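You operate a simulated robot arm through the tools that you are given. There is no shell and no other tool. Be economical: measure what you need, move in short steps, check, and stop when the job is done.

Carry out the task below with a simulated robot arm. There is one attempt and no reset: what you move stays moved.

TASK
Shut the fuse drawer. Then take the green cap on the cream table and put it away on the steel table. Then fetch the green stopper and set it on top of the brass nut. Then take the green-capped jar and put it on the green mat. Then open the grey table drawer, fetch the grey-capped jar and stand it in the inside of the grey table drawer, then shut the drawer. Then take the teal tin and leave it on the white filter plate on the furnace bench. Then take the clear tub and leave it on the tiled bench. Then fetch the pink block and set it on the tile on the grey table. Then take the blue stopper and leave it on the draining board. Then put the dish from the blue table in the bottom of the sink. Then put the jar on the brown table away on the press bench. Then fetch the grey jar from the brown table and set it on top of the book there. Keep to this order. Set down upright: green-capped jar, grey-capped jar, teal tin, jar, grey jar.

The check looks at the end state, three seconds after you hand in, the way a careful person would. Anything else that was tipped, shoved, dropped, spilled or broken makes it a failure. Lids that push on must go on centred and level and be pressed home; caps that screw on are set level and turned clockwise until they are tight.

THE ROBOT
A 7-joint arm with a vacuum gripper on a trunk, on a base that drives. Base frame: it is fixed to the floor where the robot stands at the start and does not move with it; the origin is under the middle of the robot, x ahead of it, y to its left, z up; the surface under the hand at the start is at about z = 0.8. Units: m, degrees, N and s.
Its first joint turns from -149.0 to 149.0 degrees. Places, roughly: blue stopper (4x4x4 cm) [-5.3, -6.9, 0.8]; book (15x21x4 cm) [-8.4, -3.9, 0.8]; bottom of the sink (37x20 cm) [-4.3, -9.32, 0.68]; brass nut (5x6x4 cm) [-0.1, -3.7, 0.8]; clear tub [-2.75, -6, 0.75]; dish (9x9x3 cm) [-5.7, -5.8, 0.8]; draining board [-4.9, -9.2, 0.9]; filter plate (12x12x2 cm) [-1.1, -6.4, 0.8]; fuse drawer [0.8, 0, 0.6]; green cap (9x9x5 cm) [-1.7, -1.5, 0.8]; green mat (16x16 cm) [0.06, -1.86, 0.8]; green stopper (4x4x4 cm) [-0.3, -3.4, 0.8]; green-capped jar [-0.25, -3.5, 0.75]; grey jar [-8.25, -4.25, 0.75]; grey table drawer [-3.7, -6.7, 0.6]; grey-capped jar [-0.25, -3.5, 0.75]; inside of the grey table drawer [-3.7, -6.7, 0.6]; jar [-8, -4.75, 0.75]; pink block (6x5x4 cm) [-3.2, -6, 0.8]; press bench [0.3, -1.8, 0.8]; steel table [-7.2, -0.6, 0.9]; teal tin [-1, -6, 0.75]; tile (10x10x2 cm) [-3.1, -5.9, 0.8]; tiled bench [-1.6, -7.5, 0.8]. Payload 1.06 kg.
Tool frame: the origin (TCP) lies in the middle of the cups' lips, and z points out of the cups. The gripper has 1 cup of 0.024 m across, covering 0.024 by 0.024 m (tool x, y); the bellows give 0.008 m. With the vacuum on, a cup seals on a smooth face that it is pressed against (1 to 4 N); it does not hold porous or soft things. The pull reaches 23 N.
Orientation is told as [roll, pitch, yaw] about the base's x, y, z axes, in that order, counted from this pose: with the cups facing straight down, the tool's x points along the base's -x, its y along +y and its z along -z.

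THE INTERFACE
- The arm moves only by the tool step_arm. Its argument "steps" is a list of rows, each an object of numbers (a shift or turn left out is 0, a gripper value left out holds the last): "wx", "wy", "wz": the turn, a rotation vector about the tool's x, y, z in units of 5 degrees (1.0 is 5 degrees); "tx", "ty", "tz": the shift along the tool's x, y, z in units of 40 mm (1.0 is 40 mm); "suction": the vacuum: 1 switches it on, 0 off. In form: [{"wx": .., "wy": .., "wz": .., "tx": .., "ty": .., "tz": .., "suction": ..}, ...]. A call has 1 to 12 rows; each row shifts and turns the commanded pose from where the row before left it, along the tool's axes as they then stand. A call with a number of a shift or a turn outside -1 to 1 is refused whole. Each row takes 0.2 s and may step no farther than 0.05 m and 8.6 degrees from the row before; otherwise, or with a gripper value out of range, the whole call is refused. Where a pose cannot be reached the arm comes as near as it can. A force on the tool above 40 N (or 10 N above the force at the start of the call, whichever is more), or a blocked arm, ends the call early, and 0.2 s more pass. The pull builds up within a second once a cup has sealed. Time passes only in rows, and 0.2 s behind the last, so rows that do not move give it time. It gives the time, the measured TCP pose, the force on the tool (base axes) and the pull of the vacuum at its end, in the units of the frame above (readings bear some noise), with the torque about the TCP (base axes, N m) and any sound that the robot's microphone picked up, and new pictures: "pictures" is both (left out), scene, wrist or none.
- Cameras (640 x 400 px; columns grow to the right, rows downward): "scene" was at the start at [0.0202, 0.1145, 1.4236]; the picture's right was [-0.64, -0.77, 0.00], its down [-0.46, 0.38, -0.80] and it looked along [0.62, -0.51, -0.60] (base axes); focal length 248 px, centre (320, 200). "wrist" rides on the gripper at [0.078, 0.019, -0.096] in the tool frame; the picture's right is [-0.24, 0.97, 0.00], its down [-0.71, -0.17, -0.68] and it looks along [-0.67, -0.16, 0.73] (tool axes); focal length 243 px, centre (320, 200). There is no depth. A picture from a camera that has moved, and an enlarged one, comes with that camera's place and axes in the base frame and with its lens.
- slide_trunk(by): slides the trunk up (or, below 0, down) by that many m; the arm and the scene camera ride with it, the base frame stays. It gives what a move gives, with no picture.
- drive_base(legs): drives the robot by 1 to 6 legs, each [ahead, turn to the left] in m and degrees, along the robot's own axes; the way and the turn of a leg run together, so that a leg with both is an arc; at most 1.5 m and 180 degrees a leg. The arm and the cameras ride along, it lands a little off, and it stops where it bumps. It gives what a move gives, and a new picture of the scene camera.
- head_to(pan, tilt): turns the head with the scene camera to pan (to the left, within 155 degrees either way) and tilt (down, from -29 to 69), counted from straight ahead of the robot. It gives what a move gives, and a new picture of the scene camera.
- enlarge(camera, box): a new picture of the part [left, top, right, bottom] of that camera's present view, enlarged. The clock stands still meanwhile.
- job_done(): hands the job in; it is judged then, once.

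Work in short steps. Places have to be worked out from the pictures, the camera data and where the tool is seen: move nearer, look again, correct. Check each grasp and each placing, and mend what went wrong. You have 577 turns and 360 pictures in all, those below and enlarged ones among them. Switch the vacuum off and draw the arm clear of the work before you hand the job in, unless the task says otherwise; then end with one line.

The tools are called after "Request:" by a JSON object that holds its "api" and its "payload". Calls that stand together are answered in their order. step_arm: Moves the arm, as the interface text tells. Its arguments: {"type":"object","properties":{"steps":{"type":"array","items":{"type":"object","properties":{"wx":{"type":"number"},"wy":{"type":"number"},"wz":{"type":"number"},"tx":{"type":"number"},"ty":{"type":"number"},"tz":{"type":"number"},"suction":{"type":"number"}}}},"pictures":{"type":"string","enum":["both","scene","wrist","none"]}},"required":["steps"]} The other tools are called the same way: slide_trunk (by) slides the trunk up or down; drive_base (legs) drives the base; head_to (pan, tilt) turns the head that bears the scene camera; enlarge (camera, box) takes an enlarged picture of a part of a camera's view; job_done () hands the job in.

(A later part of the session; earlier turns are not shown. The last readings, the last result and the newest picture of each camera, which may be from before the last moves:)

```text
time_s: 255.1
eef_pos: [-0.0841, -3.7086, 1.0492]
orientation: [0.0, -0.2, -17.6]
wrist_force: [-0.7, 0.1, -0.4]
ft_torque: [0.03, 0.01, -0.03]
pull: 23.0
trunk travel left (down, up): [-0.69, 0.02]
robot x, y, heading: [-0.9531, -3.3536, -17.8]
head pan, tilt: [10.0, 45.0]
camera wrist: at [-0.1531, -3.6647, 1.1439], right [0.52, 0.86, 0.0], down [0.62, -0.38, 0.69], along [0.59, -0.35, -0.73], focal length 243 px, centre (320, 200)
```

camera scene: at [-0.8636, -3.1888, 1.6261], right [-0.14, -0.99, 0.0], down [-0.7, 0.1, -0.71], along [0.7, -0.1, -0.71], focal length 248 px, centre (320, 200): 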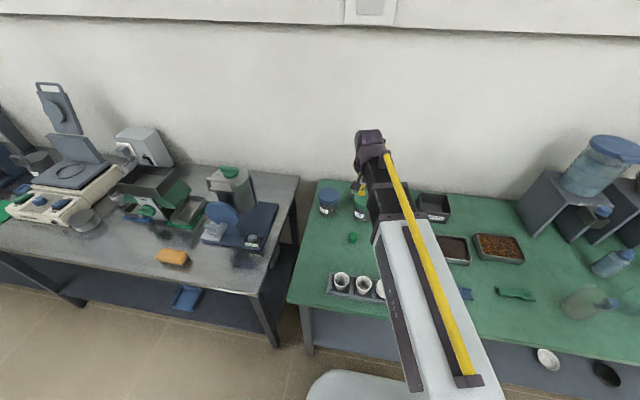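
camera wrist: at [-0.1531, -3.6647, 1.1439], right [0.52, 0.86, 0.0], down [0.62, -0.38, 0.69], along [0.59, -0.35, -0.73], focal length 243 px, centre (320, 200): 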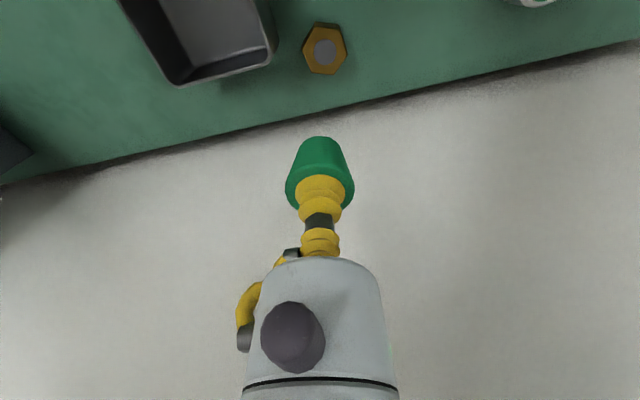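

Request:
{"api": "step_arm", "payload": {"steps": [{"tx": 0.33, "ty": 0.3}, {"tz": 1}, {"tz": 1}, {"tz": 1}], "pictures": "wrist"}}

```text
time_s: 256.1
eef_pos: [-0.0935, -3.6913, 0.9307]
orientation: [0.0, -0.2, -17.6]
wrist_force: [0.2, -0.1, -0.9]
ft_torque: [-0.01, -0.02, -0.04]
pull: 22.7
trunk travel left (down, up): [-0.69, 0.02]
robot x, y, heading: [-0.9508, -3.3536, -18.1]
head pan, tilt: [10.0, 45.0]
camera wrist: at [-0.1631, -3.6479, 1.025], right [0.52, 0.86, 0.0], down [0.62, -0.38, 0.69], along [0.59, -0.35, -0.73], focal length 243 px, centre (320, 200)
```

wrist: 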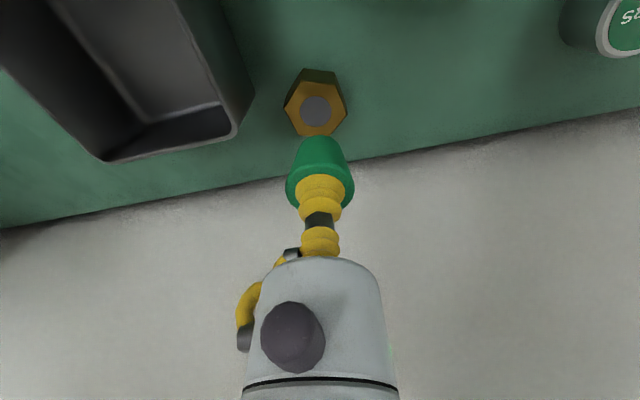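

Aligned with the nut. Descend slowly to contact.

Request:
{"api": "step_arm", "payload": {"steps": [{"tz": 0.8}, {"tz": 0.3}, {"tz": 0.15}, {"tz": 0.1}, {"tz": 0.1}], "pictures": "wrist"}}

```text
time_s: 257.3
eef_pos: [-0.0944, -3.691, 0.8737]
orientation: [0.0, -0.3, -17.6]
wrist_force: [0.8, 0.2, 0.0]
ft_torque: [0.0, 0.03, 0.03]
pull: 22.8
trunk travel left (down, up): [-0.69, 0.02]
robot x, y, heading: [-0.9494, -3.3546, -17.7]
head pan, tilt: [10.0, 45.0]
camera wrist: at [-0.1634, -3.6483, 0.9674], right [0.52, 0.86, 0.0], down [0.62, -0.38, 0.69], along [0.59, -0.35, -0.73], focal length 243 px, centre (320, 200)
```

wrist: 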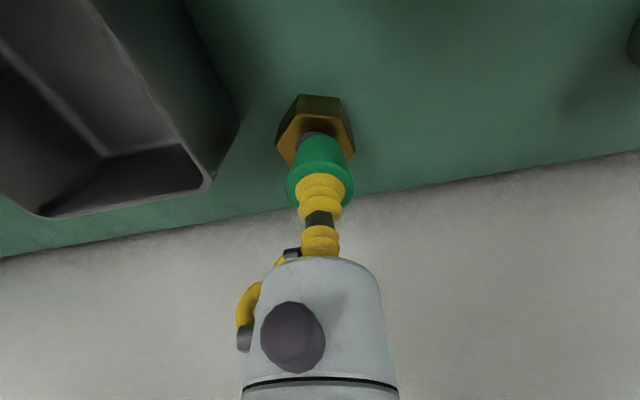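

Request:
{"api": "step_arm", "payload": {"steps": [{"ty": -0.04, "tz": 0.08}, {"tz": 0.08}, {"tz": 0.08}, {"tz": 0.08}], "pictures": "none"}}

```text
time_s: 258.3
eef_pos: [-0.0958, -3.6933, 0.8617]
orientation: [0.0, -0.3, -17.6]
wrist_force: [1.8, 0.1, 6.3]
ft_torque: [0.02, 0.01, 0.0]
pull: 22.7
trunk travel left (down, up): [-0.69, 0.02]
robot x, y, heading: [-0.9534, -3.3552, -18.1]
head pan, tilt: [10.0, 45.0]
```

Contact at 6 N. Release and lift straight up.

Request:
{"api": "step_arm", "payload": {"steps": [{"suction": 0}, {}, {}, {"tz": -0.05}, {"tz": -0.1}, {"tz": -0.3}, {"tz": -1}, {"tz": -1}], "pictures": "wrist"}}

```text
time_s: 260.1
eef_pos: [-0.0951, -3.6935, 0.9577]
orientation: [0.0, -0.2, -17.6]
wrist_force: [-0.4, 0.1, 0.0]
ft_torque: [0.02, -0.03, -0.01]
pull: 0.2
trunk travel left (down, up): [-0.69, 0.02]
robot x, y, heading: [-0.9515, -3.3511, -17.8]
head pan, tilt: [10.0, 45.0]
camera wrist: at [-0.1642, -3.6499, 1.0532], right [0.52, 0.86, 0.0], down [0.62, -0.38, 0.69], along [0.59, -0.35, -0.73], focal length 243 px, centre (320, 200)
```

wrist: 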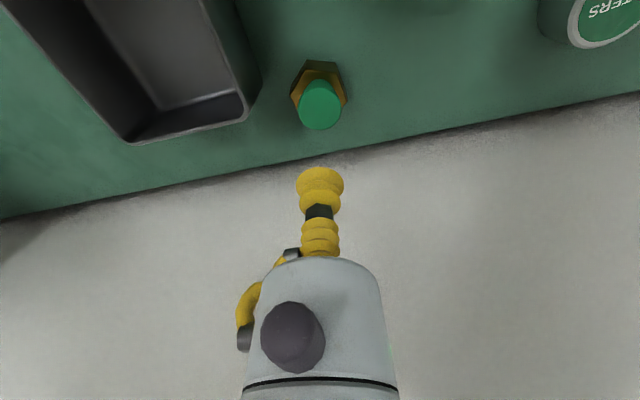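

Stopper sits on the nut. Next the green-capped jar 29 (~(-0.165,-3.48)); move above it.

Request:
{"api": "step_arm", "payload": {"steps": [{"tz": -1}, {"tz": -1}, {"tz": -0.3}, {"tx": 0.66, "ty": 0.91}, {"tx": 0.66, "ty": 0.91}, {"tx": 0.66, "ty": 0.91}, {"tx": 0.66, "ty": 0.91}, {"tx": 0.66, "ty": 0.91}], "pictures": "wrist"}}

```text
time_s: 261.9
eef_pos: [-0.1701, -3.4789, 1.0491]
orientation: [0.0, -0.3, -17.6]
wrist_force: [-0.4, 0.7, 0.1]
ft_torque: [0.03, 0.0, -0.02]
pull: 0.1
trunk travel left (down, up): [-0.69, 0.02]
robot x, y, heading: [-0.9498, -3.3519, -17.9]
head pan, tilt: [10.0, 45.0]
camera wrist: at [-0.2374, -3.4352, 1.1428], right [0.52, 0.86, 0.0], down [0.62, -0.38, 0.69], along [0.59, -0.36, -0.73], focal length 243 px, centre (320, 200)
```

wrist: 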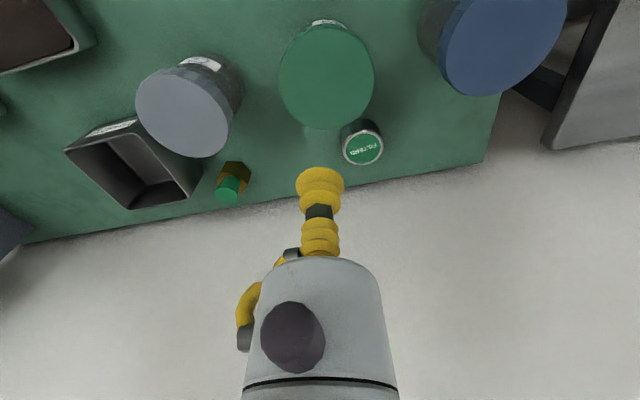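

Request:
{"api": "step_arm", "payload": {"steps": [{"ty": 0.25, "tx": 0.05}, {"tz": 1}, {"tz": 1}, {"tz": 0.5}, {"tz": 0.3, "suction": 1}], "pictures": "wrist"}}

```text
time_s: 263.1
eef_pos: [-0.1659, -3.4692, 0.9395]
orientation: [-0.1, -0.2, -17.6]
wrist_force: [0.3, -0.1, -0.3]
ft_torque: [-0.01, -0.01, -0.01]
pull: 0.1
trunk travel left (down, up): [-0.69, 0.02]
robot x, y, heading: [-0.9563, -3.3531, -17.9]
head pan, tilt: [10.0, 45.0]
camera wrist: at [-0.2343, -3.4261, 1.0331], right [0.52, 0.86, 0.0], down [0.62, -0.38, 0.69], along [0.59, -0.35, -0.73], focal length 243 px, centre (320, 200)
```

wrist: 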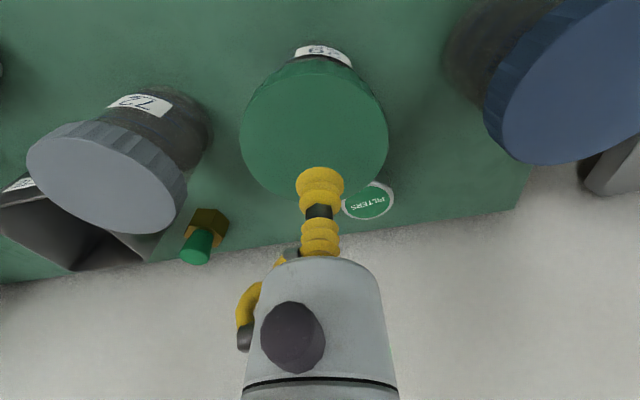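

Request:
{"api": "step_arm", "payload": {"steps": [{"tz": 0.7}, {"tz": 0.15}, {"tz": 0.1}, {"tz": 0.1}, {"tz": 0.1}], "pictures": "none"}}

```text
time_s: 264.3
eef_pos: [-0.1651, -3.4694, 0.8985]
orientation: [0.0, -0.6, -17.5]
wrist_force: [1.3, 0.9, 19.8]
ft_torque: [-0.02, 0.13, -0.04]
pull: 22.6
trunk travel left (down, up): [-0.69, 0.02]
robot x, y, heading: [-0.9523, -3.3539, -17.9]
head pan, tilt: [10.0, 45.0]
stopped in row 5: the force on the tool passed its limit at 44 N (the readings are from after the stop); the commanded pose is now the measured one
```

Sealed. Lift slowly and check the load.

Request:
{"api": "step_arm", "payload": {"steps": [{"tz": -0.1}, {"tz": -0.2}, {"tz": -0.4}, {"tz": -0.8}, {"tz": -1}, {"tz": -1}, {"tz": -1}, {"tz": -1}], "pictures": "wrist"}}

```text
time_s: 266.1
eef_pos: [-0.1633, -3.4713, 1.1163]
orientation: [0.1, -0.3, -17.5]
wrist_force: [0.2, 0.4, -3.2]
ft_torque: [0.0, 0.0, 0.0]
pull: 22.3
trunk travel left (down, up): [-0.69, 0.02]
robot x, y, heading: [-0.9492, -3.3513, -17.9]
head pan, tilt: [10.0, 45.0]
camera wrist: at [-0.2339, -3.427, 1.2105], right [0.52, 0.86, 0.0], down [0.62, -0.38, 0.69], along [0.59, -0.35, -0.72], focal length 243 px, centre (320, 200)
```

wrist: 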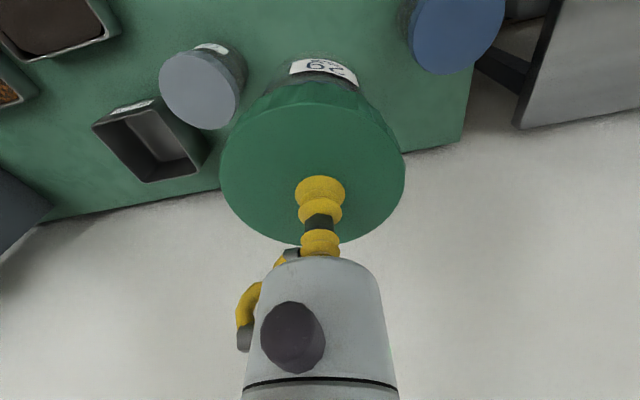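

Held (~0.33 kg). Raise and drive north along the aisle to the press bench mat.

Request:
{"api": "step_arm", "payload": {"steps": [{"tz": -1}, {"tz": -1}, {"tz": -1}, {"tz": -0.6}], "pictures": "none"}}

Request:
{"api": "drive_base", "payload": {"legs": [[-0.3, 0], [0, 90], [1.0, 0], [0.61, 0]]}}

```text
time_s: 267.1
eef_pos: [-0.1664, -3.4721, 1.2599]
orientation: [0.1, -0.4, -17.6]
wrist_force: [0.5, 1.0, -3.8]
ft_torque: [0.0, -0.01, 0.0]
pull: 23.2
trunk travel left (down, up): [-0.69, 0.02]
robot x, y, heading: [-0.9512, -3.3539, -18.1]
head pan, tilt: [10.0, 45.0]
```

```text
time_s: 280.7
eef_pos: [-0.5371, -0.976, 1.2586]
orientation: [0.2, -0.5, 70.4]
wrist_force: [0.0, 0.2, -3.1]
ft_torque: [0.0, -0.02, 0.02]
pull: 22.8
trunk travel left (down, up): [-0.69, 0.02]
robot x, y, heading: [-0.6845, -1.7592, 69.9]
head pan, tilt: [10.0, 45.0]
camera scene: at [-0.8469, -1.6595, 1.6261], right [0.98, -0.17, 0.0], down [-0.12, -0.7, -0.71], along [0.12, 0.7, -0.71], focal length 248 px, centre (320, 200)
```

scene: 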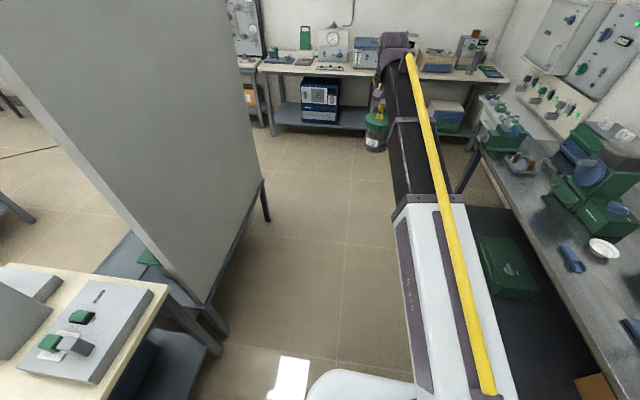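

I shorten the arm a bit, then turn right to face the mat.

Request:
{"api": "step_arm", "payload": {"steps": [{"tx": 0.7}, {"tx": 0.9}, {"tx": 0.7}], "pictures": "none"}}

Request:
{"api": "drive_base", "payload": {"legs": [[0, -88]]}}

```text
time_s: 281.5
eef_pos: [-0.569, -1.062, 1.2597]
orientation: [0.1, -0.5, 70.4]
wrist_force: [0.8, -0.1, -3.4]
ft_torque: [0.02, 0.03, 0.0]
pull: 22.7
trunk travel left (down, up): [-0.69, 0.02]
robot x, y, heading: [-0.6851, -1.7542, 70.1]
head pan, tilt: [10.0, 45.0]
```

```text
time_s: 285.6
eef_pos: [0.0161, -1.8372, 1.2597]
orientation: [0.1, -0.4, -16.8]
wrist_force: [0.0, -0.6, -3.6]
ft_torque: [0.02, -0.02, 0.0]
pull: 22.4
trunk travel left (down, up): [-0.69, 0.02]
robot x, y, heading: [-0.6827, -1.7525, -17.2]
head pan, tilt: [10.0, 45.0]
camera scene: at [-0.5979, -1.5903, 1.6261], right [-0.12, -0.99, 0.0], down [-0.7, 0.09, -0.71], along [0.7, -0.09, -0.71], focal length 248 px, centre (320, 200)
```

scene: 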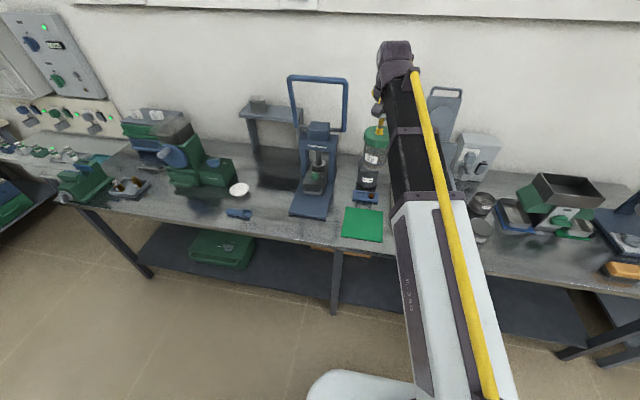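

Mat centre (0.062,-1.862). Align and lower with the trunk.

Request:
{"api": "step_arm", "payload": {"steps": [{"tx": -0.62, "ty": -0.14}, {"tx": -0.62, "ty": -0.14}], "pictures": "none"}}

Request:
{"api": "slide_trunk", "payload": {"by": -0.27}}

Request:
{"api": "enlarge", "payload": {"camera": "scene", "box": [260, 60, 500, 210]}}

Request:
{"api": "enlarge", "payload": {"camera": "wrist", "box": [0, 0, 640, 400]}}

```text
time_s: 286.2
eef_pos: [0.061, -1.8619, 1.2591]
orientation: [0.1, -0.4, -16.9]
wrist_force: [0.6, 0.1, -4.1]
ft_torque: [0.02, 0.0, -0.01]
pull: 23.1
trunk travel left (down, up): [-0.69, 0.02]
robot x, y, heading: [-0.6859, -1.7538, -17.2]
head pan, tilt: [10.0, 45.0]
```

```text
time_s: 288.9
eef_pos: [0.0584, -1.862, 0.9896]
orientation: [0.2, -0.4, -16.8]
wrist_force: [0.4, -1.8, -3.9]
ft_torque: [0.0, 0.0, -0.02]
pull: 23.3
trunk travel left (down, up): [-0.42, 0.29]
robot x, y, heading: [-0.6833, -1.7569, -17.0]
head pan, tilt: [10.0, 45.0]
```

```text
2.67 times, centred on (380, 135) of scene
camera zoom: at [-0.598, -1.5902, 1.3561], right [-0.12, -0.99, 0.0], down [-0.7, 0.09, -0.71], along [0.7, -0.09, -0.71], focal length 661 px, centre (160, 373)
```

zoom: 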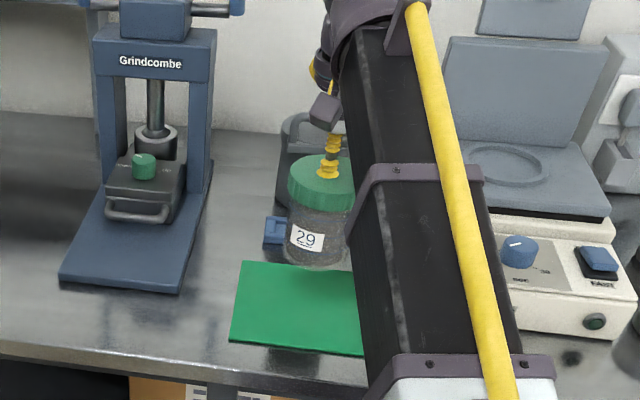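

```text
1.00 times, centred on (320, 200) of wrist (not enlarged: the box is as wide or as high as the picture)
camera zoom: at [-0.0108, -1.8191, 1.084], right [0.51, 0.86, 0.0], down [0.62, -0.37, 0.69], along [0.6, -0.35, -0.72], focal length 243 px, centre (320, 200)
```

zoom: 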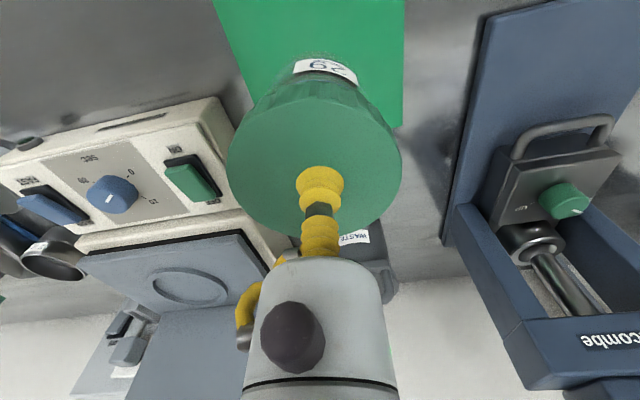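

Jar is over the mat. Lower gently to contact.

Request:
{"api": "step_arm", "payload": {"steps": [{"tx": -0.25, "tz": 0.7}, {"tz": 0.5}, {"tz": 0.3}, {"tz": 0.2}, {"tz": 0.1}, {"tz": 0.1}, {"tz": 0.1}], "pictures": "none"}}

```text
time_s: 290.5
eef_pos: [0.0703, -1.8631, 0.9122]
orientation: [0.1, -0.6, -16.8]
wrist_force: [5.5, 0.6, 13.8]
ft_torque: [0.01, 0.07, 0.02]
pull: 22.5
trunk travel left (down, up): [-0.42, 0.29]
robot x, y, heading: [-0.6868, -1.7529, -17.0]
head pan, tilt: [10.0, 45.0]
```

Contact (14 N). Ease up, release, and lift.

Request:
{"api": "step_arm", "payload": {"steps": [{"tz": -0.07}, {"suction": 0}, {}, {}, {"tz": -0.05}, {"tz": -0.2}, {"tz": -0.6}, {"tz": -1}], "pictures": "wrist"}}

Request:
{"api": "enlarge", "payload": {"camera": "scene", "box": [260, 60, 500, 210]}}

```text
time_s: 292.3
eef_pos: [0.0685, -1.8638, 0.9878]
orientation: [0.2, -0.4, -16.8]
wrist_force: [-0.4, -0.3, -1.3]
ft_torque: [-0.01, 0.0, 0.02]
pull: 0.0
trunk travel left (down, up): [-0.42, 0.29]
robot x, y, heading: [-0.6837, -1.7547, -17.0]
head pan, tilt: [10.0, 45.0]
camera wrist: at [-0.0016, -1.8217, 1.0824], right [0.51, 0.86, 0.0], down [0.62, -0.37, 0.69], along [0.6, -0.35, -0.72], focal length 243 px, centre (320, 200)
```

wrist: 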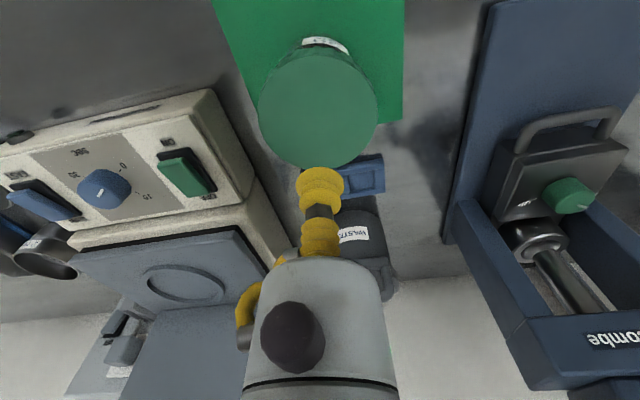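

```text
2.67 times, centred on (380, 135) of scene
camera zoom: at [-0.598, -1.5901, 1.3561], right [-0.12, -0.99, 0.0], down [-0.7, 0.09, -0.71], along [0.7, -0.09, -0.71], focal length 661 px, centre (160, 373)
```

zoom: 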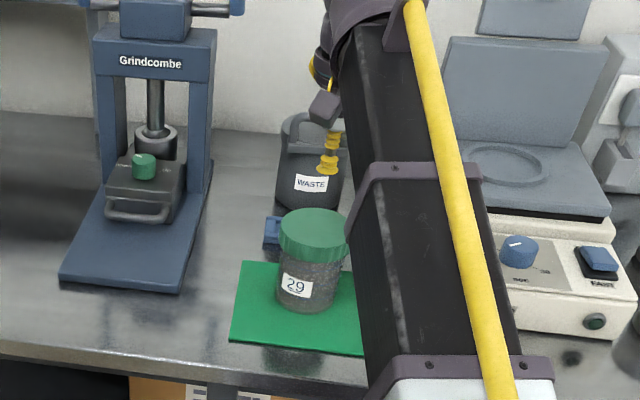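

Jar 29 stands on the mat. Raise, retract and drive south along the aisle towards the grey table.

Request:
{"api": "step_arm", "payload": {"steps": [{"tz": -0.5, "tx": 0.4}, {"tx": 0.8}, {"tx": 0.8}], "pictures": "none"}}

Request:
{"api": "slide_trunk", "payload": {"by": 0.28}}

Request:
{"api": "drive_base", "payload": {"legs": [[-0.15, 0], [0, -91], [1.5, 0], [1.0, 0]]}}

Request:
{"api": "head_to", "payload": {"pan": -30, "tilt": 30}}

```text
time_s: 293.1
eef_pos: [-0.0094, -1.8404, 1.0064]
orientation: [0.1, -0.4, -16.7]
wrist_force: [0.5, -0.3, 0.1]
ft_torque: [0.04, -0.01, 0.02]
pull: 0.0
trunk travel left (down, up): [-0.42, 0.29]
robot x, y, heading: [-0.6859, -1.7594, -17.2]
head pan, tilt: [10.0, 45.0]
```

```text
time_s: 295.9
eef_pos: [-0.0085, -1.8405, 1.2873]
orientation: [0.0, -0.4, -16.7]
wrist_force: [-0.3, -0.1, 0.7]
ft_torque: [-0.02, -0.02, 0.0]
pull: 0.1
trunk travel left (down, up): [-0.7, 0.01]
robot x, y, heading: [-0.6859, -1.7544, -17.0]
head pan, tilt: [10.0, 45.0]
```

```text
time_s: 313.0
eef_pos: [-1.7429, -4.7376, 1.2886]
orientation: [0.0, -0.4, -108.6]
wrist_force: [0.2, 0.7, -0.2]
ft_torque: [0.01, 0.0, -0.01]
pull: 0.1
trunk travel left (down, up): [-0.7, 0.01]
robot x, y, heading: [-1.6349, -4.0649, -109.0]
head pan, tilt: [10.0, 45.0]
camera scene: at [-1.4756, -4.1576, 1.6361], right [-0.99, 0.16, 0.0], down [0.11, 0.7, -0.71], along [-0.11, -0.7, -0.71], focal length 248 px, centre (320, 200)
```

scene: 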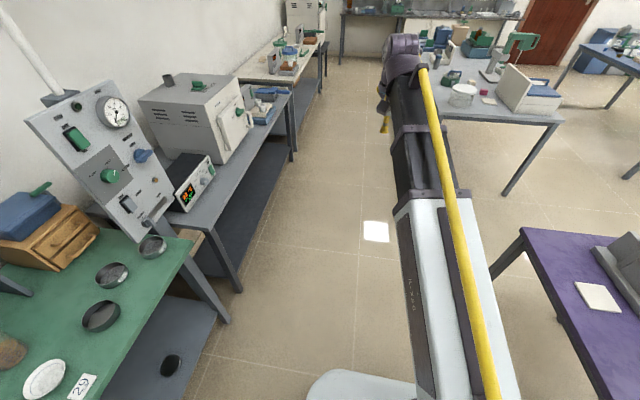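

```text
time_s: 314.0
eef_pos: [-1.7432, -4.736, 1.2875]
orientation: [0.1, -0.4, -108.6]
wrist_force: [0.6, -0.5, -0.5]
ft_torque: [0.01, 0.01, -0.01]
pull: 0.1
trunk travel left (down, up): [-0.7, 0.01]
robot x, y, heading: [-1.6373, -4.0643, -109.0]
head pan, tilt: [-30.0, 30.0]
camera scene: at [-1.5311, -4.1366, 1.6587], right [-0.66, 0.75, 0.0], down [0.38, 0.33, -0.87], along [-0.65, -0.57, -0.5], focal length 248 px, centre (320, 200)
```

scene: 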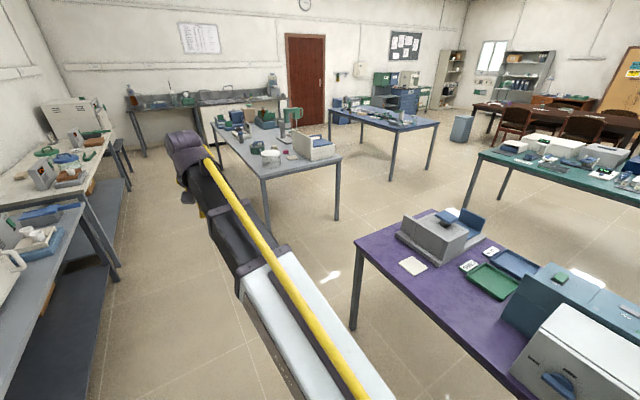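

The gap between purple and grey tables is about 1 m. I drive through it to look at the far side of the grey table.

Request:
{"api": "drive_base", "payload": {"legs": [[1.43, 0], [0, -89], [1.0, 0], [0.75, 0]]}}

Request:
{"api": "head_to", "payload": {"pan": 75, "tilt": 35}}

```text
time_s: 333.3
eef_pos: [-4.4331, -4.7985, 1.2876]
orientation: [0.2, -0.3, 162.9]
wrist_force: [-0.8, 0.0, -0.4]
ft_torque: [0.01, 0.03, 0.04]
pull: 0.1
trunk travel left (down, up): [-0.7, 0.01]
robot x, y, heading: [-3.7561, -4.8891, 162.5]
head pan, tilt: [-30.0, 30.0]
camera scene: at [-3.8277, -4.9943, 1.6587], right [0.74, 0.68, 0.0], down [0.34, -0.37, -0.87], along [-0.59, 0.64, -0.5], focal length 248 px, centre (320, 200)
```

scene: 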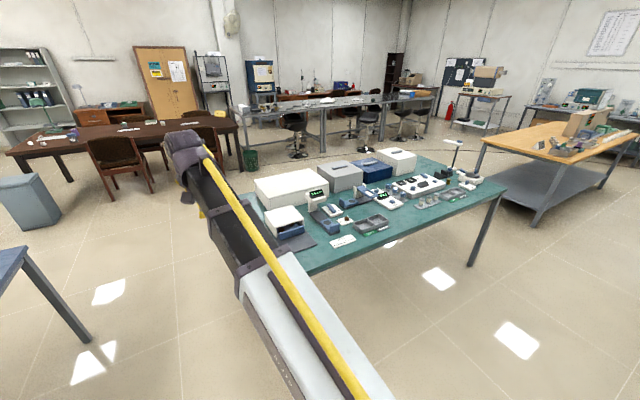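

```text
time_s: 335.2
eef_pos: [-4.432, -4.7983, 1.2873]
orientation: [0.0, -0.4, 162.8]
wrist_force: [0.2, -0.2, 0.5]
ft_torque: [0.01, -0.01, 0.0]
pull: 0.0
trunk travel left (down, up): [-0.7, 0.01]
robot x, y, heading: [-3.7568, -4.8827, 162.8]
head pan, tilt: [75.0, 35.0]
camera scene: at [-3.8134, -5.1353, 1.6509], right [-0.84, 0.54, 0.0], down [0.31, 0.48, -0.82], along [-0.44, -0.69, -0.57], focal length 248 px, centre (320, 200)
```

scene: 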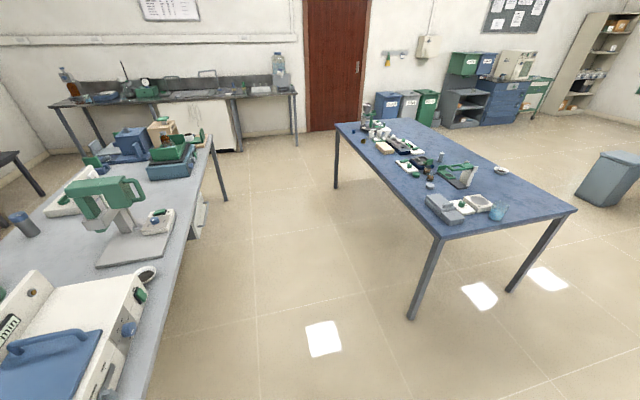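

Request:
{"api": "enlarge", "payload": {"camera": "scene", "box": [120, 110, 300, 260]}}

```text
2.67 times, centred on (210, 185) of scene
camera zoom: at [-3.8134, -5.1353, 1.6509], right [-0.84, 0.54, 0.0], down [0.31, 0.48, -0.82], along [-0.44, -0.69, -0.57], focal length 661 px, centre (613, 240)
```

zoom: 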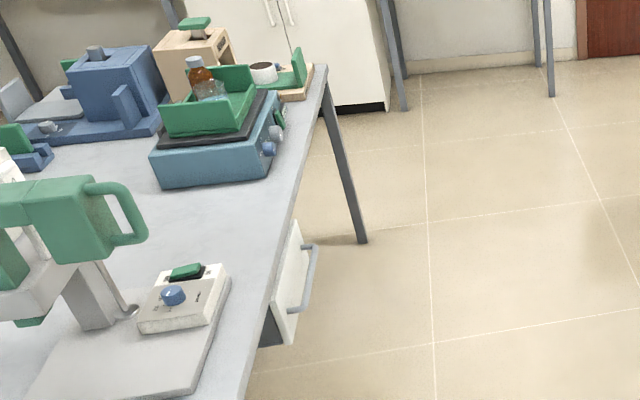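

The drawer front faces the far (west) side at about a=-1.63 (room axes), with a bar handle. I turn the tool to point to the robot's left, in free space.

Request:
{"api": "step_arm", "payload": {"steps": [{"wx": -1, "ty": 0.6}, {"wx": -1, "ty": 0.6}, {"wx": -1, "ty": 0.6}, {"wx": -1, "ty": 0.5}, {"wx": -1, "ty": 0.4}, {"wx": -1, "ty": 0.3, "tz": 0.2}, {"wx": -1, "ty": 0.2, "tz": 0.3}, {"wx": -1, "tz": 0.4}, {"wx": -1, "tz": 0.4}], "pictures": "none"}}

Request:
{"api": "step_arm", "payload": {"steps": [{"wx": -1, "tz": 0.4}, {"wx": -1, "tz": 0.4}, {"wx": -1, "tz": 0.4}, {"wx": -1, "tz": 0.3}, {"wx": -1, "tz": 0.3}, {"wx": -1, "tz": 0.2}, {"wx": -1}, {"wx": -1}, {"wx": -1}], "pictures": "none"}}

```text
time_s: 337.2
eef_pos: [-4.4768, -4.9441, 1.2721]
orientation: [45.2, -0.3, 162.9]
wrist_force: [0.2, 0.1, -0.4]
ft_torque: [-0.03, -0.01, 0.0]
pull: 0.0
trunk travel left (down, up): [-0.7, 0.01]
robot x, y, heading: [-3.7578, -4.886, 162.6]
head pan, tilt: [75.0, 35.0]
```

```text
time_s: 339.2
eef_pos: [-4.4976, -5.008, 1.2256]
orientation: [90.2, -0.4, 162.9]
wrist_force: [0.6, -0.3, 1.2]
ft_torque: [-0.05, 0.0, -0.06]
pull: 0.0
trunk travel left (down, up): [-0.7, 0.01]
robot x, y, heading: [-3.7568, -4.8859, 162.8]
head pan, tilt: [75.0, 35.0]
```

Request:
{"api": "drive_base", "payload": {"legs": [[0.1, 0], [0, 89.5], [0.8, 0]]}}

Request:
{"api": "head_to", "payload": {"pan": 35, "tilt": 50}}

```text
time_s: 348.0
eef_pos: [-4.0476, -6.3687, 1.2257]
orientation: [90.1, -0.5, -110.3]
wrist_force: [0.4, -0.2, -0.2]
ft_torque: [-0.01, 0.04, 0.02]
pull: 0.0
trunk travel left (down, up): [-0.7, 0.01]
robot x, y, heading: [-4.1314, -5.621, -110.5]
head pan, tilt: [75.0, 35.0]
camera scene: at [-3.8852, -5.6907, 1.6509], right [-0.58, -0.81, 0.0], down [-0.47, 0.33, -0.82], along [0.67, -0.48, -0.57], focal length 248 px, centre (320, 200)
```

scene: 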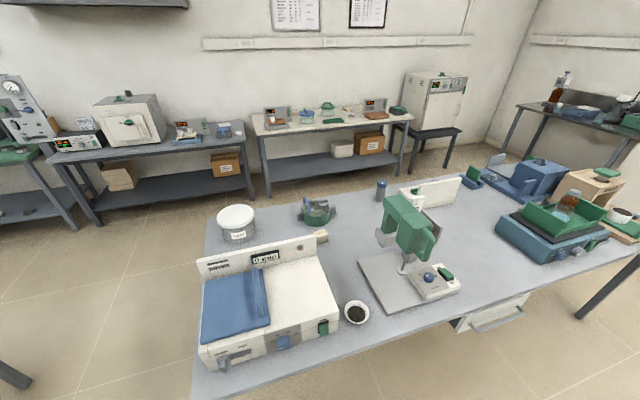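

```text
time_s: 349.1
eef_pos: [-4.0484, -6.3679, 1.2271]
orientation: [90.2, -0.4, -110.2]
wrist_force: [0.2, 0.5, 0.1]
ft_torque: [0.02, -0.02, 0.03]
pull: 0.0
trunk travel left (down, up): [-0.7, 0.01]
robot x, y, heading: [-4.1328, -5.6225, -110.5]
head pan, tilt: [35.0, 50.0]
camera scene: at [-3.9375, -5.714, 1.6292], right [-0.97, -0.25, 0.0], down [-0.19, 0.74, -0.64], along [0.16, -0.62, -0.77], focal length 248 px, centre (320, 200)
```

scene: 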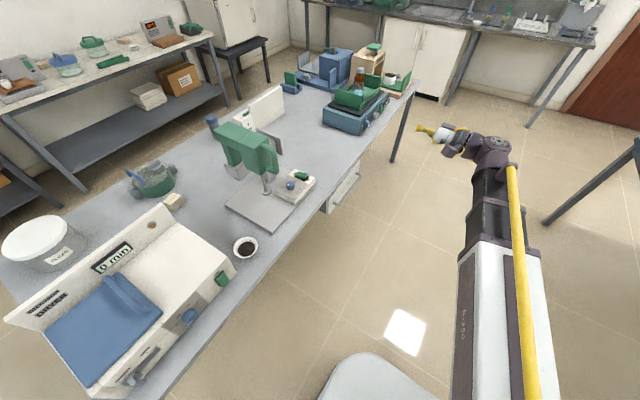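

Request:
{"api": "enlarge", "payload": {"camera": "scene", "box": [280, 130, 440, 230]}}

```text
4.00 times, centred on (360, 180) of scene
camera zoom: at [-3.9375, -5.714, 1.6292], right [-0.97, -0.25, 0.0], down [-0.19, 0.74, -0.64], along [0.16, -0.62, -0.77], focal length 992 px, centre (160, 280)
```

zoom: 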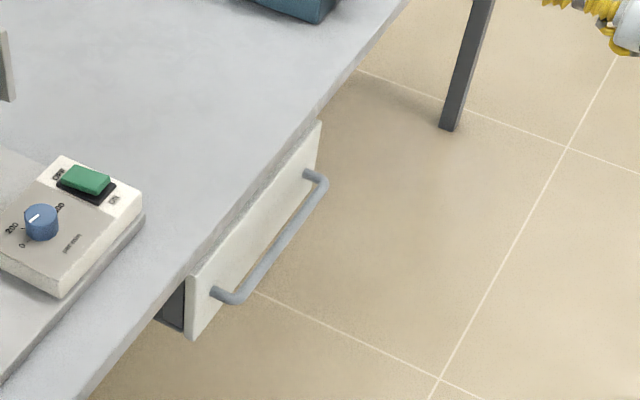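

Drawer front: handle at z≈0.66, panel z 0.59–0.74, centre b≈-7.49. I line up with its centre and lower the trunk so the cup can press just below the handle.

Request:
{"api": "drive_base", "payload": {"legs": [[0, 2.4], [0.16, 0]]}}

Request:
{"api": "slide_trunk", "payload": {"by": -0.4}}

Request:
{"api": "slide_trunk", "payload": {"by": -0.2}}

Request:
{"api": "head_to", "payload": {"pan": 40, "tilt": 40}}

```text
time_s: 350.9
eef_pos: [-4.0686, -6.5157, 1.2269]
orientation: [90.2, -0.4, -107.9]
wrist_force: [0.0, 0.0, -0.2]
ft_torque: [0.0, 0.0, -0.02]
pull: 0.0
trunk travel left (down, up): [-0.7, 0.01]
robot x, y, heading: [-4.1832, -5.7764, -108.0]
head pan, tilt: [35.0, 50.0]
camera scene: at [-3.9834, -5.8578, 1.6292], right [-0.96, -0.29, 0.0], down [-0.22, 0.73, -0.64], along [0.19, -0.61, -0.77], focal length 248 px, centre (320, 200)
```

scene: 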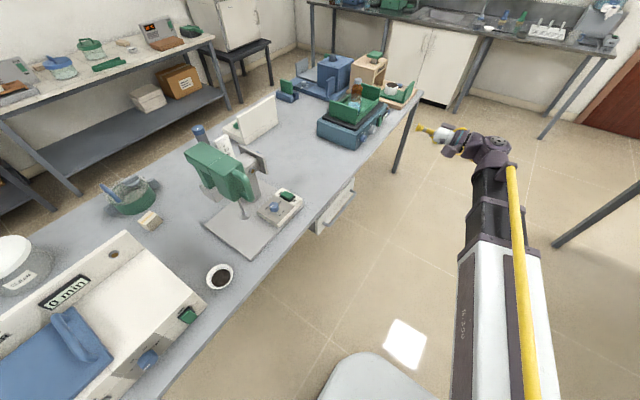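

```text
time_s: 354.7
eef_pos: [-4.0679, -6.5159, 0.8256]
orientation: [90.1, -0.4, -107.8]
wrist_force: [0.5, 0.6, -0.4]
ft_torque: [0.0, -0.01, 0.0]
pull: 0.1
trunk travel left (down, up): [-0.3, 0.41]
robot x, y, heading: [-4.1755, -5.7714, -108.0]
head pan, tilt: [35.0, 50.0]
```

```text
time_s: 356.9
eef_pos: [-4.0676, -6.5167, 0.6258]
orientation: [90.2, -0.4, -107.9]
wrist_force: [0.5, -0.8, -0.4]
ft_torque: [-0.01, 0.01, -0.02]
pull: 0.1
trunk travel left (down, up): [-0.1, 0.61]
robot x, y, heading: [-4.1793, -5.7766, -108.2]
head pan, tilt: [35.0, 50.0]
```

```text
time_s: 357.6
eef_pos: [-4.0681, -6.5156, 0.6248]
orientation: [90.0, -0.4, -107.8]
wrist_force: [-0.7, 0.3, 0.3]
ft_torque: [-0.02, 0.02, 0.0]
pull: 0.1
trunk travel left (down, up): [-0.1, 0.61]
robot x, y, heading: [-4.1788, -5.7761, -107.9]
head pan, tilt: [40.0, 40.0]
camera scene: at [-3.9741, -5.8625, 1.0433], right [-0.93, -0.37, 0.0], down [-0.24, 0.6, -0.77], along [0.28, -0.71, -0.64], focal length 248 px, centre (320, 200)
```

scene: 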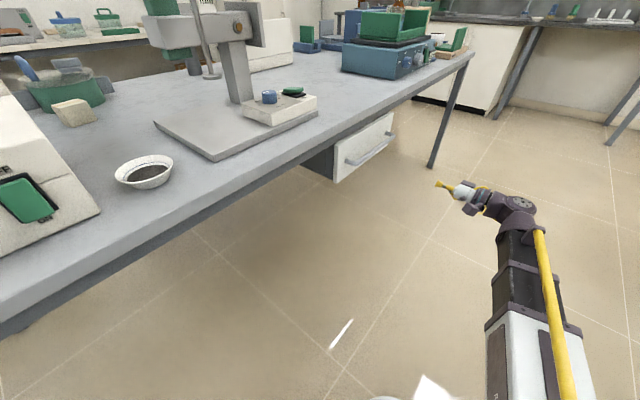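

Request:
{"api": "enlarge", "payload": {"camera": "scene", "box": [300, 90, 540, 240]}}

Request:
{"api": "enlarge", "payload": {"camera": "wrist", "box": [0, 0, 640, 400]}}

```text
2.67 times, centred on (420, 165) of scene
camera zoom: at [-3.9741, -5.8625, 1.0433], right [-0.93, -0.37, 0.0], down [-0.24, 0.6, -0.77], along [0.28, -0.71, -0.64], focal length 661 px, centre (53, 293)
```

zoom: 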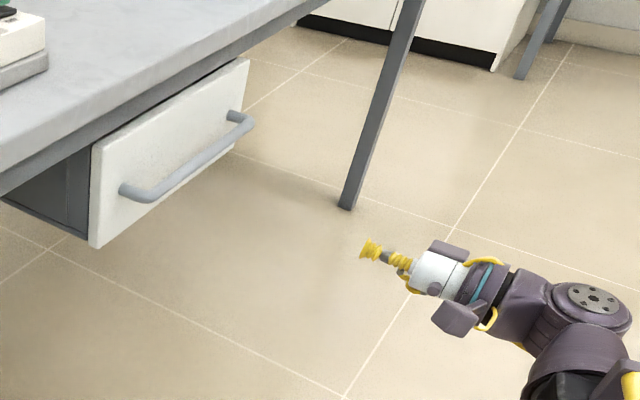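

```text
1.00 times, centred on (320, 200) of wrist (not enlarged: the box is as wide or as high as the picture)
camera zoom: at [-4.1344, -6.4102, 0.6431], right [-0.07, -0.22, 0.97], down [-0.87, -0.47, -0.17], along [0.49, -0.86, -0.15], focal length 243 px, centre (320, 200)
```

zoom: 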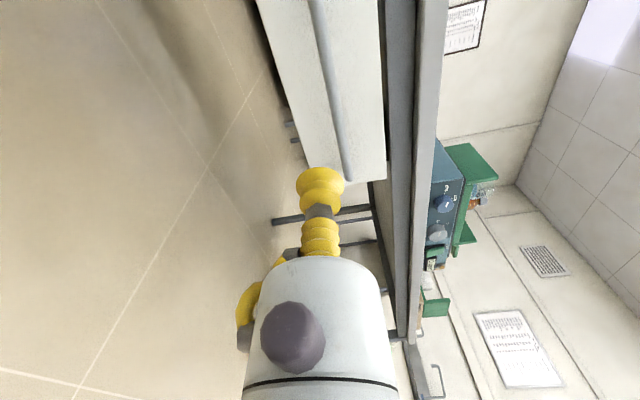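

Panel spans z 0.586–0.717 with the handle at 0.64, so there's 7 cm of flat face above the handle. I raise the cup to z 0.683, centre it and approach.

Request:
{"api": "step_arm", "payload": {"steps": [{"ty": 0.75}, {"ty": 0.7, "tx": -0.5}, {"tx": -0.4}, {"tz": 0.8}, {"tz": 0.8}, {"tz": 0.8}, {"tz": 0.8}, {"tz": 0.8}], "pictures": "both"}}

```text
time_s: 359.4
eef_pos: [-3.9276, -6.5977, 0.6864]
orientation: [90.0, -0.4, -107.9]
wrist_force: [0.9, -0.7, -0.4]
ft_torque: [0.01, -0.03, -0.02]
pull: 0.1
trunk travel left (down, up): [-0.1, 0.61]
robot x, y, heading: [-4.1747, -5.7736, -108.1]
head pan, tilt: [40.0, 40.0]
camera scene: at [-3.9741, -5.8625, 1.0434], right [-0.93, -0.37, 0.0], down [-0.24, 0.6, -0.77], along [0.29, -0.71, -0.64], focal length 248 px, centre (320, 200)
camera wrist: at [-3.9942, -6.492, 0.7037], right [-0.07, -0.22, 0.97], down [-0.87, -0.47, -0.17], along [0.49, -0.86, -0.15], focal length 243 px, centre (320, 200)
```

scene: 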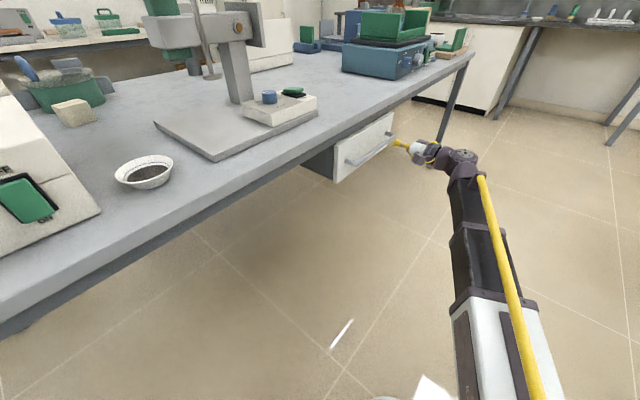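
wrist: 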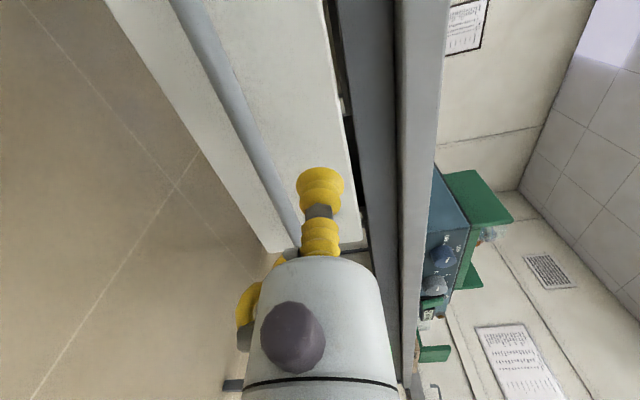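

I lower 1 cm more for margin from the panel's top edge and approach with vacuum on.

Request:
{"api": "step_arm", "payload": {"steps": [{"ty": -0.25}, {"tz": 0.7}, {"tz": 0.6}, {"tz": 0.3, "suction": 1}, {"tz": 0.2}], "pictures": "wrist"}}

```text
time_s: 360.6
eef_pos: [-3.8576, -6.6197, 0.675]
orientation: [90.1, -0.4, -107.9]
wrist_force: [-0.2, -0.8, 1.2]
ft_torque: [-0.03, -0.01, 0.04]
pull: 0.1
trunk travel left (down, up): [-0.1, 0.61]
robot x, y, heading: [-4.1772, -5.773, -108.2]
head pan, tilt: [40.0, 40.0]
camera wrist: at [-3.9243, -6.5146, 0.6913], right [-0.07, -0.22, 0.97], down [-0.87, -0.47, -0.17], along [0.49, -0.86, -0.15], focal length 243 px, centre (320, 200)
```

wrist: 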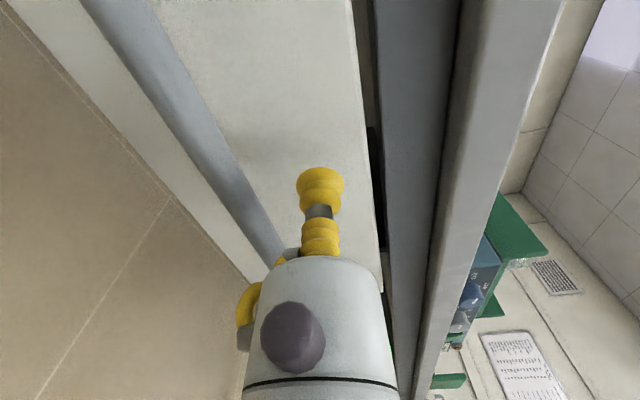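

Request:
{"api": "step_arm", "payload": {"steps": [{"tz": 0.15}, {"tz": 0.1}, {"tz": 0.1}, {"tz": 0.1}, {"tz": 0.1}], "pictures": "none"}}

```text
time_s: 361.8
eef_pos: [-3.8358, -6.6281, 0.6746]
orientation: [90.0, -0.4, -107.8]
wrist_force: [1.2, 0.9, -0.4]
ft_torque: [0.02, 0.01, 0.0]
pull: 0.1
trunk travel left (down, up): [-0.1, 0.61]
robot x, y, heading: [-4.1784, -5.7728, -108.0]
head pan, tilt: [40.0, 40.0]
```

Request:
{"api": "step_arm", "payload": {"steps": [{"tz": 0.1}, {"tz": 0.1}, {"tz": 0.1}, {"tz": 0.1}], "pictures": "wrist"}}

```text
time_s: 362.8
eef_pos: [-3.8227, -6.6322, 0.6749]
orientation: [90.1, -0.5, -107.8]
wrist_force: [-20.9, 13.2, -7.9]
ft_torque: [-0.01, -0.07, -0.12]
pull: 23.3
trunk travel left (down, up): [-0.1, 0.61]
robot x, y, heading: [-4.1791, -5.7735, -108.2]
head pan, tilt: [40.0, 40.0]
camera wrist: at [-3.8894, -6.5266, 0.6917], right [-0.07, -0.22, 0.97], down [-0.87, -0.47, -0.17], along [0.49, -0.86, -0.15], focal length 243 px, centre (320, 200)
```

wrist: 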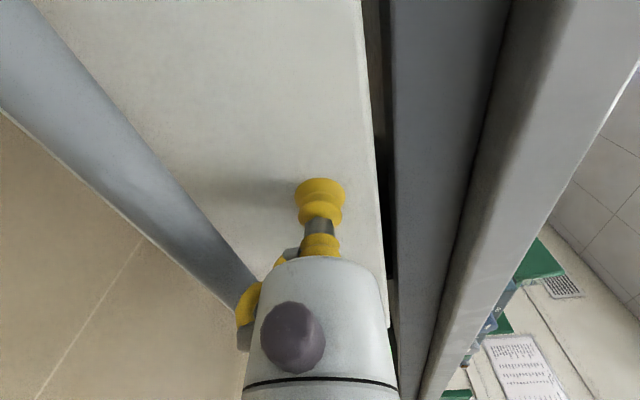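

Sealed. Pull the drawer out slowly.

Request:
{"api": "step_arm", "payload": {"steps": [{"tz": -0.15}, {"tz": -0.2}, {"tz": -0.3}, {"tz": -0.3}, {"tz": -0.3}], "pictures": "scene"}}

```text
time_s: 364.0
eef_pos: [-3.8701, -6.6169, 0.6739]
orientation: [90.1, -0.5, -107.9]
wrist_force: [0.4, -1.4, 1.1]
ft_torque: [0.09, -0.04, -0.02]
pull: 23.2
trunk travel left (down, up): [-0.1, 0.61]
robot x, y, heading: [-4.1767, -5.7775, -108.3]
head pan, tilt: [40.0, 40.0]
camera scene: at [-3.9743, -5.8625, 1.0435], right [-0.93, -0.37, 0.0], down [-0.24, 0.6, -0.77], along [0.28, -0.71, -0.64], focal length 248 px, centre (320, 200)
```

scene: 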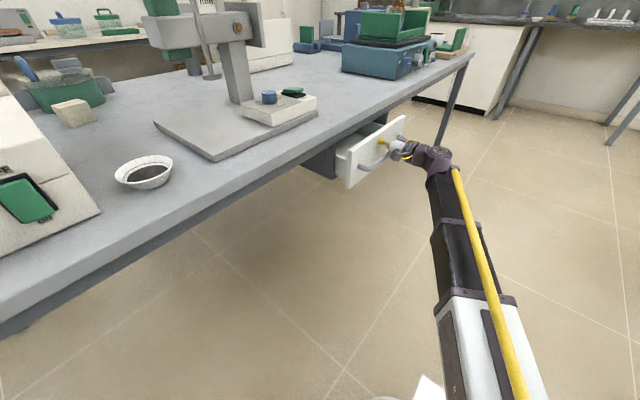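

The drawer follows. Keep pulling.

Request:
{"api": "step_arm", "payload": {"steps": [{"tz": -0.4}, {"tz": -0.4}, {"tz": -0.4}, {"tz": -0.4}, {"tz": -0.4}, {"tz": -0.4}, {"tz": -0.4}, {"tz": -0.4}, {"tz": -0.4}, {"tz": -0.4}, {"tz": -0.4}], "pictures": "scene"}}

```text
time_s: 366.4
eef_pos: [-4.0369, -6.5632, 0.6742]
orientation: [90.1, -0.3, -107.8]
wrist_force: [0.1, 0.9, 2.0]
ft_torque: [0.04, 0.03, -0.07]
pull: 22.6
trunk travel left (down, up): [-0.1, 0.61]
robot x, y, heading: [-4.1771, -5.7714, -107.8]
head pan, tilt: [40.0, 40.0]
camera scene: at [-3.9742, -5.8623, 1.0435], right [-0.93, -0.37, 0.0], down [-0.24, 0.6, -0.77], along [0.29, -0.71, -0.64], focal length 248 px, centre (320, 200)
```

scene: 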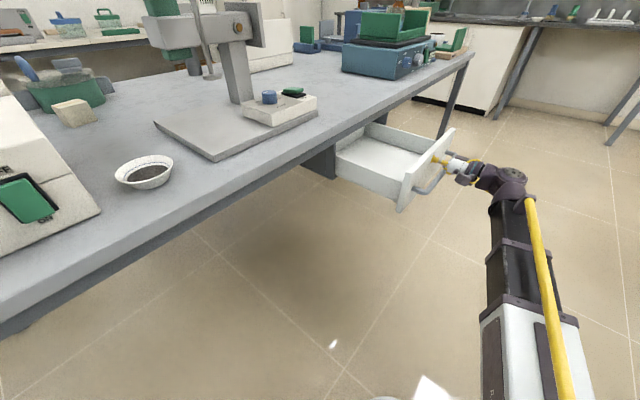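

Request:
{"api": "step_arm", "payload": {"steps": [{"tz": -0.3}, {"tz": -0.3}, {"tz": -0.3}, {"tz": -0.3}], "pictures": "none"}}

Request:
{"api": "enlarge", "payload": {"camera": "scene", "box": [300, 90, 540, 240]}}

```text
time_s: 367.4
eef_pos: [-4.0817, -6.5497, 0.6711]
orientation: [90.0, -0.4, -107.7]
wrist_force: [21.2, -6.5, -0.5]
ft_torque: [-0.02, 0.0, 0.0]
pull: 23.2
trunk travel left (down, up): [-0.1, 0.61]
robot x, y, heading: [-4.1809, -5.775, -108.0]
head pan, tilt: [40.0, 40.0]
```

```text
2.67 times, centred on (420, 165) of scene
camera zoom: at [-3.9727, -5.862, 1.043], right [-0.93, -0.38, 0.0], down [-0.24, 0.6, -0.77], along [0.29, -0.71, -0.64], focal length 661 px, centre (53, 293)
```

zoom: 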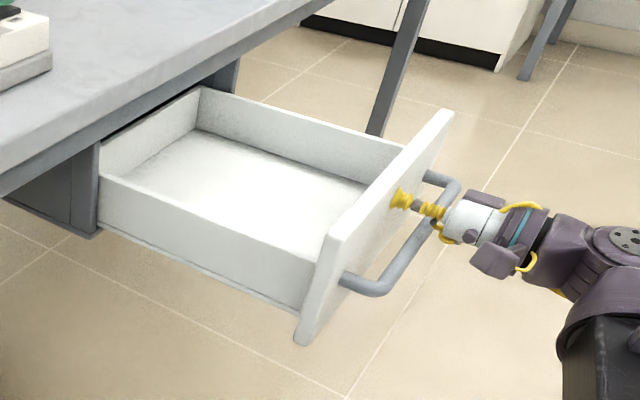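

Drawer is fully open. Release and back off, then raise.

Request:
{"api": "step_arm", "payload": {"steps": [{"tz": 0.1}, {"suction": 0}, {}, {}, {"tz": -0.1}, {"tz": -0.4}, {"tz": -0.8}, {"tz": -0.8}], "pictures": "none"}}

Request:
{"api": "slide_trunk", "payload": {"by": 0.4}}

Request:
{"api": "enlarge", "payload": {"camera": "scene", "box": [0, 0, 640, 400]}}

```text
time_s: 369.2
eef_pos: [-4.1568, -6.5218, 0.674]
orientation: [90.1, -0.3, -107.9]
wrist_force: [0.3, -0.1, -1.2]
ft_torque: [-0.01, 0.03, 0.02]
pull: 0.0
trunk travel left (down, up): [-0.1, 0.61]
robot x, y, heading: [-4.1786, -5.775, -108.3]
head pan, tilt: [40.0, 40.0]
```

```text
time_s: 373.1
eef_pos: [-4.1584, -6.523, 1.0747]
orientation: [90.0, -0.4, -107.7]
wrist_force: [-0.5, 0.6, 0.1]
ft_torque: [0.02, -0.01, 0.0]
pull: 0.1
trunk travel left (down, up): [-0.5, 0.21]
robot x, y, heading: [-4.1807, -5.7733, -108.1]
head pan, tilt: [40.0, 40.0]
```

```text
1.00 times, centred on (320, 200) of scene (not enlarged: the box is as wide or as high as the picture)
camera zoom: at [-3.974, -5.8626, 1.4434], right [-0.93, -0.37, 0.0], down [-0.24, 0.6, -0.77], along [0.29, -0.71, -0.64], focal length 248 px, centre (320, 200)
```

zoom: 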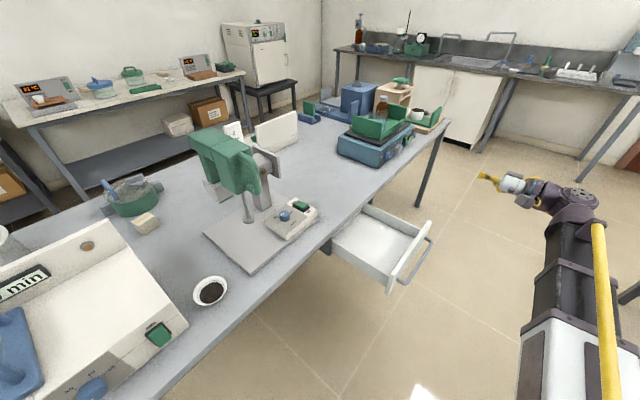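

Now I turn the tool down again and head back for jar 72.

Request:
{"api": "step_arm", "payload": {"steps": [{"wx": 1}, {"wx": 1}, {"wx": 1}, {"wx": 1}, {"wx": 1}, {"wx": 1}, {"wx": 1}, {"wx": 1}, {"wx": 1}, {"wx": 1}, {"wx": 1}, {"wx": 1}], "pictures": "none"}}

Request:
{"api": "step_arm", "payload": {"steps": [{"wx": 1}, {"wx": 1}, {"wx": 1}, {"wx": 1}, {"wx": 1}, {"wx": 1}], "pictures": "none"}}

Request:
{"api": "slide_trunk", "payload": {"by": 0.2}}

```text
time_s: 375.6
eef_pos: [-4.1573, -6.5227, 1.075]
orientation: [29.9, -0.6, -107.8]
wrist_force: [1.4, 0.0, 0.2]
ft_torque: [-0.02, -0.01, 0.01]
pull: 0.1
trunk travel left (down, up): [-0.5, 0.21]
robot x, y, heading: [-4.1786, -5.7754, -108.1]
head pan, tilt: [40.0, 40.0]
```

```text
time_s: 377.1
eef_pos: [-4.1577, -6.5218, 1.075]
orientation: [-0.1, -0.3, -107.8]
wrist_force: [-0.8, 0.6, 0.9]
ft_torque: [0.02, 0.02, 0.0]
pull: 0.1
trunk travel left (down, up): [-0.5, 0.21]
robot x, y, heading: [-4.1803, -5.7745, -108.1]
head pan, tilt: [40.0, 40.0]
```

```text
time_s: 379.2
eef_pos: [-4.1576, -6.5233, 1.274]
orientation: [0.1, -0.4, -107.8]
wrist_force: [0.6, 0.0, -0.4]
ft_torque: [0.0, -0.01, 0.02]
pull: 0.1
trunk travel left (down, up): [-0.7, 0.01]
robot x, y, heading: [-4.1819, -5.7721, -107.8]
head pan, tilt: [40.0, 40.0]
```

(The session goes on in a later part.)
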